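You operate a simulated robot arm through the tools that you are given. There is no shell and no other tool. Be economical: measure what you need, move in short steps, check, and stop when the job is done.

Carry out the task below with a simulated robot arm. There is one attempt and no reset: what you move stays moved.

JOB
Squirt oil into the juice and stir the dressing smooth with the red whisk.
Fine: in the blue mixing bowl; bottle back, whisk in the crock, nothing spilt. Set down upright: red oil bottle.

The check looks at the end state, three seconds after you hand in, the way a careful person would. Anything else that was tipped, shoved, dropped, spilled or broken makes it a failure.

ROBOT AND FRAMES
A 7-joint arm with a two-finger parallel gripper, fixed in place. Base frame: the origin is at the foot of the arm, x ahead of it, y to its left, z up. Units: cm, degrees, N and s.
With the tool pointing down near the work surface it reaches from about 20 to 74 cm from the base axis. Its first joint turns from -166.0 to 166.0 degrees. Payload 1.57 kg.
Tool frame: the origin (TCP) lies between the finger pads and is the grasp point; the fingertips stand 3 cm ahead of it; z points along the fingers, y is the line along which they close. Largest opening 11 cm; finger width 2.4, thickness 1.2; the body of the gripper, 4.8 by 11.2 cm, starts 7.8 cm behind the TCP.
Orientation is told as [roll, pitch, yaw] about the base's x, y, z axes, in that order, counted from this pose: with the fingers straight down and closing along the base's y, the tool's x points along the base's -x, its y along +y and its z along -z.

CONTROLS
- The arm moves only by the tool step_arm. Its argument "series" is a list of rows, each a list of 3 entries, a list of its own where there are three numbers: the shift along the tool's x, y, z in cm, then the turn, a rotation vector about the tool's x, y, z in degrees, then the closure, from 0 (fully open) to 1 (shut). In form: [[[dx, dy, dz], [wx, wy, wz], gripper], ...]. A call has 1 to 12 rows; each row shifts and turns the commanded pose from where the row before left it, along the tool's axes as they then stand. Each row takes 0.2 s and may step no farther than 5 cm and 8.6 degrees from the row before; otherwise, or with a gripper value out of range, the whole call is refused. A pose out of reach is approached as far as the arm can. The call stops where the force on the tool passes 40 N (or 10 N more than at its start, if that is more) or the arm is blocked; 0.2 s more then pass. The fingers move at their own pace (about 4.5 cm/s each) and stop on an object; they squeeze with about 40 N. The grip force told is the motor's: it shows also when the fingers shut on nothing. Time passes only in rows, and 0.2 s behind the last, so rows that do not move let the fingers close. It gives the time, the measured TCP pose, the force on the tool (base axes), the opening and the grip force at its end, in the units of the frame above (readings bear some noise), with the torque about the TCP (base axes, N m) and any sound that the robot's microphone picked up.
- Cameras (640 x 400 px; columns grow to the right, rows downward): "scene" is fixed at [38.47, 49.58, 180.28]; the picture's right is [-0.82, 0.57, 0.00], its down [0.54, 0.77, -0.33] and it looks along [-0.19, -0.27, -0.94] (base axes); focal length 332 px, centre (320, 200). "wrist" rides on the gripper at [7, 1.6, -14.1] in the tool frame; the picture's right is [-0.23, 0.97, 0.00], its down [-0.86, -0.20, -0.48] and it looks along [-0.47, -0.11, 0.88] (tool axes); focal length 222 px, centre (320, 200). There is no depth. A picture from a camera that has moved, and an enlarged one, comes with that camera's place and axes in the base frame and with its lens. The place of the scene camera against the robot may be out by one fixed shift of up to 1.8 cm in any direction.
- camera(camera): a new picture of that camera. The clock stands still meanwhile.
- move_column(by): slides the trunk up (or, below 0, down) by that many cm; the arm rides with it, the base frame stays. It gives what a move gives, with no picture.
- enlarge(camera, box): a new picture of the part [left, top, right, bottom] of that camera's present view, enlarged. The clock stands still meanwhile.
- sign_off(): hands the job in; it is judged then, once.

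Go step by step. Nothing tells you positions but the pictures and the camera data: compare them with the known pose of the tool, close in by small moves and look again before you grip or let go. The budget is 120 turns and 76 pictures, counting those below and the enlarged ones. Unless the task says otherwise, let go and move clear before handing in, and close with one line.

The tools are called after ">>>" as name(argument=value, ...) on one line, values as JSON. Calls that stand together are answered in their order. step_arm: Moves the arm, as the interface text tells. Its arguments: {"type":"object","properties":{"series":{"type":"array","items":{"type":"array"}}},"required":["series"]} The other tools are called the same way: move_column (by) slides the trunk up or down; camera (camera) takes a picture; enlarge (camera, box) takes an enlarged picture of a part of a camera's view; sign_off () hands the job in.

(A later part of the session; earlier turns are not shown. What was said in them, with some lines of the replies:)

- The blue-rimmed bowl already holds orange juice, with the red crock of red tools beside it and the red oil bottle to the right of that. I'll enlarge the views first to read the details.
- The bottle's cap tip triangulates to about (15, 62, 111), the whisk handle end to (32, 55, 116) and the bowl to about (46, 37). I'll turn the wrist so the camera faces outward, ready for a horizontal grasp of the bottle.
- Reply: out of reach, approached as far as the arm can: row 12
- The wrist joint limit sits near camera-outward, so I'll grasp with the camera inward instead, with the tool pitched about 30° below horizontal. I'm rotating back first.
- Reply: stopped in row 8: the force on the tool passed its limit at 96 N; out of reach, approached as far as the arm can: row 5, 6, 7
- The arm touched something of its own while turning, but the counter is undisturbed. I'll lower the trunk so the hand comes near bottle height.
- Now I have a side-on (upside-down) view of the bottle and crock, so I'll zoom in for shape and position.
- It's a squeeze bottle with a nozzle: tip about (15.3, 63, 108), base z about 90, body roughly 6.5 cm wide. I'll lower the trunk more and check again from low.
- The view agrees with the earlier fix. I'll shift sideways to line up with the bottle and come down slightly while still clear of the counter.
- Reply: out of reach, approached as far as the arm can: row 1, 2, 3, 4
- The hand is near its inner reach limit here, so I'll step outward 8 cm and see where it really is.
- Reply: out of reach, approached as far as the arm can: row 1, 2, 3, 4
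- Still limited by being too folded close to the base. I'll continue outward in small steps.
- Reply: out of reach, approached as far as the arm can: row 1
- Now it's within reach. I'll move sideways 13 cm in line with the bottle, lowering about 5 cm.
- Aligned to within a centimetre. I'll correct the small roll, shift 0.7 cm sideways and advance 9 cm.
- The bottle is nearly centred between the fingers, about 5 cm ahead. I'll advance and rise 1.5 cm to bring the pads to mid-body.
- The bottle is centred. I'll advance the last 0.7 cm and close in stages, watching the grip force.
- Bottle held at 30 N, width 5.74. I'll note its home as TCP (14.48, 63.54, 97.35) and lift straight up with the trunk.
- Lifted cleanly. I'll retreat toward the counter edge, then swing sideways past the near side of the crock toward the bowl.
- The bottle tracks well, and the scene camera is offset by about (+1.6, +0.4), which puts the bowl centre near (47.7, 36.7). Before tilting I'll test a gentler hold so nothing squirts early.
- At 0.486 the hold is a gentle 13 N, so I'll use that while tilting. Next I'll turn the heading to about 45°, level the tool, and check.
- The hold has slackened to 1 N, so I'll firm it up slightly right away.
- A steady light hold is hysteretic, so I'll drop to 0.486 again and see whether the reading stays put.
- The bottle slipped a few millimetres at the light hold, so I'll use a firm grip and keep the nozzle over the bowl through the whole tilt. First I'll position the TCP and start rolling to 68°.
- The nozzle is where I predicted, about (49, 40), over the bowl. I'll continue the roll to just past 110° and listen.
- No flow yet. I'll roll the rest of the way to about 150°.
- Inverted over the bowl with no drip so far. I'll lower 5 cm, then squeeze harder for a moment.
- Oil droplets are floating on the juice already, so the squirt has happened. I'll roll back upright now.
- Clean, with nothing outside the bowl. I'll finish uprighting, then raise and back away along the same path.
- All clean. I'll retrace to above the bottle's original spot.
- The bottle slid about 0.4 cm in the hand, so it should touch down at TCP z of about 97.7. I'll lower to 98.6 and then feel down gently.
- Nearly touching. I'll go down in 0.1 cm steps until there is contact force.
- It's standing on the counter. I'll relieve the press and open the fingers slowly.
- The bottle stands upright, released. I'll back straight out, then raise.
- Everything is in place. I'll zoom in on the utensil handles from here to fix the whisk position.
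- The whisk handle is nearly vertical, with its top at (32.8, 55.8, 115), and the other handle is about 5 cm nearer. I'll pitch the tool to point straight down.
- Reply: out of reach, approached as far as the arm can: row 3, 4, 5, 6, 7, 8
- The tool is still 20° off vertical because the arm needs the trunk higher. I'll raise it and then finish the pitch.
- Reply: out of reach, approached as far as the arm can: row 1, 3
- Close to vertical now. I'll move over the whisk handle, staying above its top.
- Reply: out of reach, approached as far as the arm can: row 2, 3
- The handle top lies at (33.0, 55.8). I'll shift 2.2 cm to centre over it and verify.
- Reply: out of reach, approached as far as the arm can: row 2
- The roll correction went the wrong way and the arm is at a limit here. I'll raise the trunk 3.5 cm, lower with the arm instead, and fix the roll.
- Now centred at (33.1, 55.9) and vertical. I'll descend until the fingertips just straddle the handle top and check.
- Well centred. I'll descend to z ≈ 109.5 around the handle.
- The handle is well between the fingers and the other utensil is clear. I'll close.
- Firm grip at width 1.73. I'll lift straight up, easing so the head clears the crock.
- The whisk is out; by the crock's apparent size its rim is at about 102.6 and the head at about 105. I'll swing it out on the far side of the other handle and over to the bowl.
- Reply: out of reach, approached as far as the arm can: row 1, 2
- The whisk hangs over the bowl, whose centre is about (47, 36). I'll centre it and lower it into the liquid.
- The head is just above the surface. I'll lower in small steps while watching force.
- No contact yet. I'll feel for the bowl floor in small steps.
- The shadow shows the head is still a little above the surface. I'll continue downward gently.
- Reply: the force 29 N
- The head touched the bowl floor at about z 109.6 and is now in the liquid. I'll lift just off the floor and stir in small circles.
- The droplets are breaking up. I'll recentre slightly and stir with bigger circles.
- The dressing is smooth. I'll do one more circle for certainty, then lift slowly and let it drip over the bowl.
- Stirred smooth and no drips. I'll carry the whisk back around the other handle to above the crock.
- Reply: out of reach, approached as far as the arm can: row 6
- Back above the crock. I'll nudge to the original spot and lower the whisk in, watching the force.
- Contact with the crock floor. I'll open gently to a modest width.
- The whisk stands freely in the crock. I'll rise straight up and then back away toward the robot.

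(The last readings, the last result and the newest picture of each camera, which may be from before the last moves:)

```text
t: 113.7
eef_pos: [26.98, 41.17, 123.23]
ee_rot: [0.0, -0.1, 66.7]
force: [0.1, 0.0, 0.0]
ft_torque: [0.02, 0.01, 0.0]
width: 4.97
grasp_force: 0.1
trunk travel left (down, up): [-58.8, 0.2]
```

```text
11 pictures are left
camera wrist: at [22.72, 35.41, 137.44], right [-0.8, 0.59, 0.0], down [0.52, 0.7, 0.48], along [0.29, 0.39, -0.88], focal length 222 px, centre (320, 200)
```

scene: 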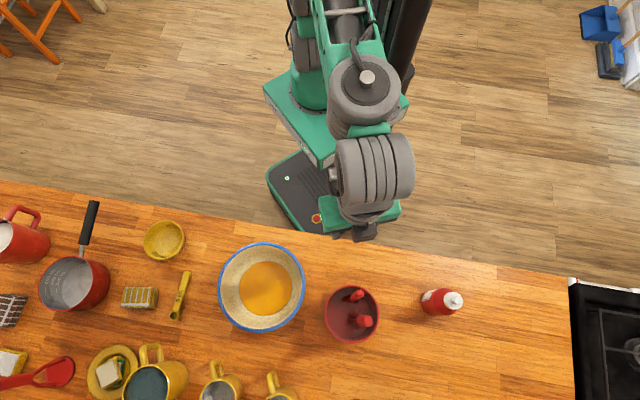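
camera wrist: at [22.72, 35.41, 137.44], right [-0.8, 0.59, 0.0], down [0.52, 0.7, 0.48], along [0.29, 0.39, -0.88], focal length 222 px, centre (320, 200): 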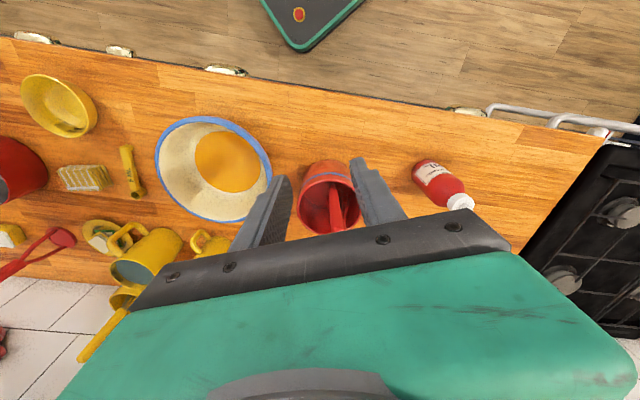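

Everything looks right. I'll take a last close look for drips around the bowl, crock and bottle.

>>> enlarge(camera="scene", box=[200, 230, 480, 400])

```text
2.29 times, centred on (340, 315) of scene
camera zoom: at [38.47, 49.58, 180.28], right [-0.82, 0.57, 0.0], down [0.54, 0.77, -0.33], along [-0.19, -0.27, -0.94], focal length 759 px, centre (274, -63)
```

zoom: 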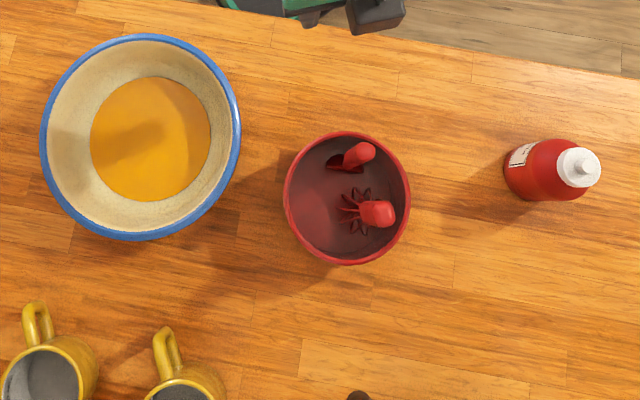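

The dressing is smooth, the bottle is upright at its place, the whisk is in the crock, and the counter is clean. I'm handing in.

>>> sign_off()

```text
The job is handed in.
```

The oil is squirted into the juice and stirred smooth in the blue bowl. The red bottle is back upright in its place, the whisk is in the crock, and the last pictures show no spills.
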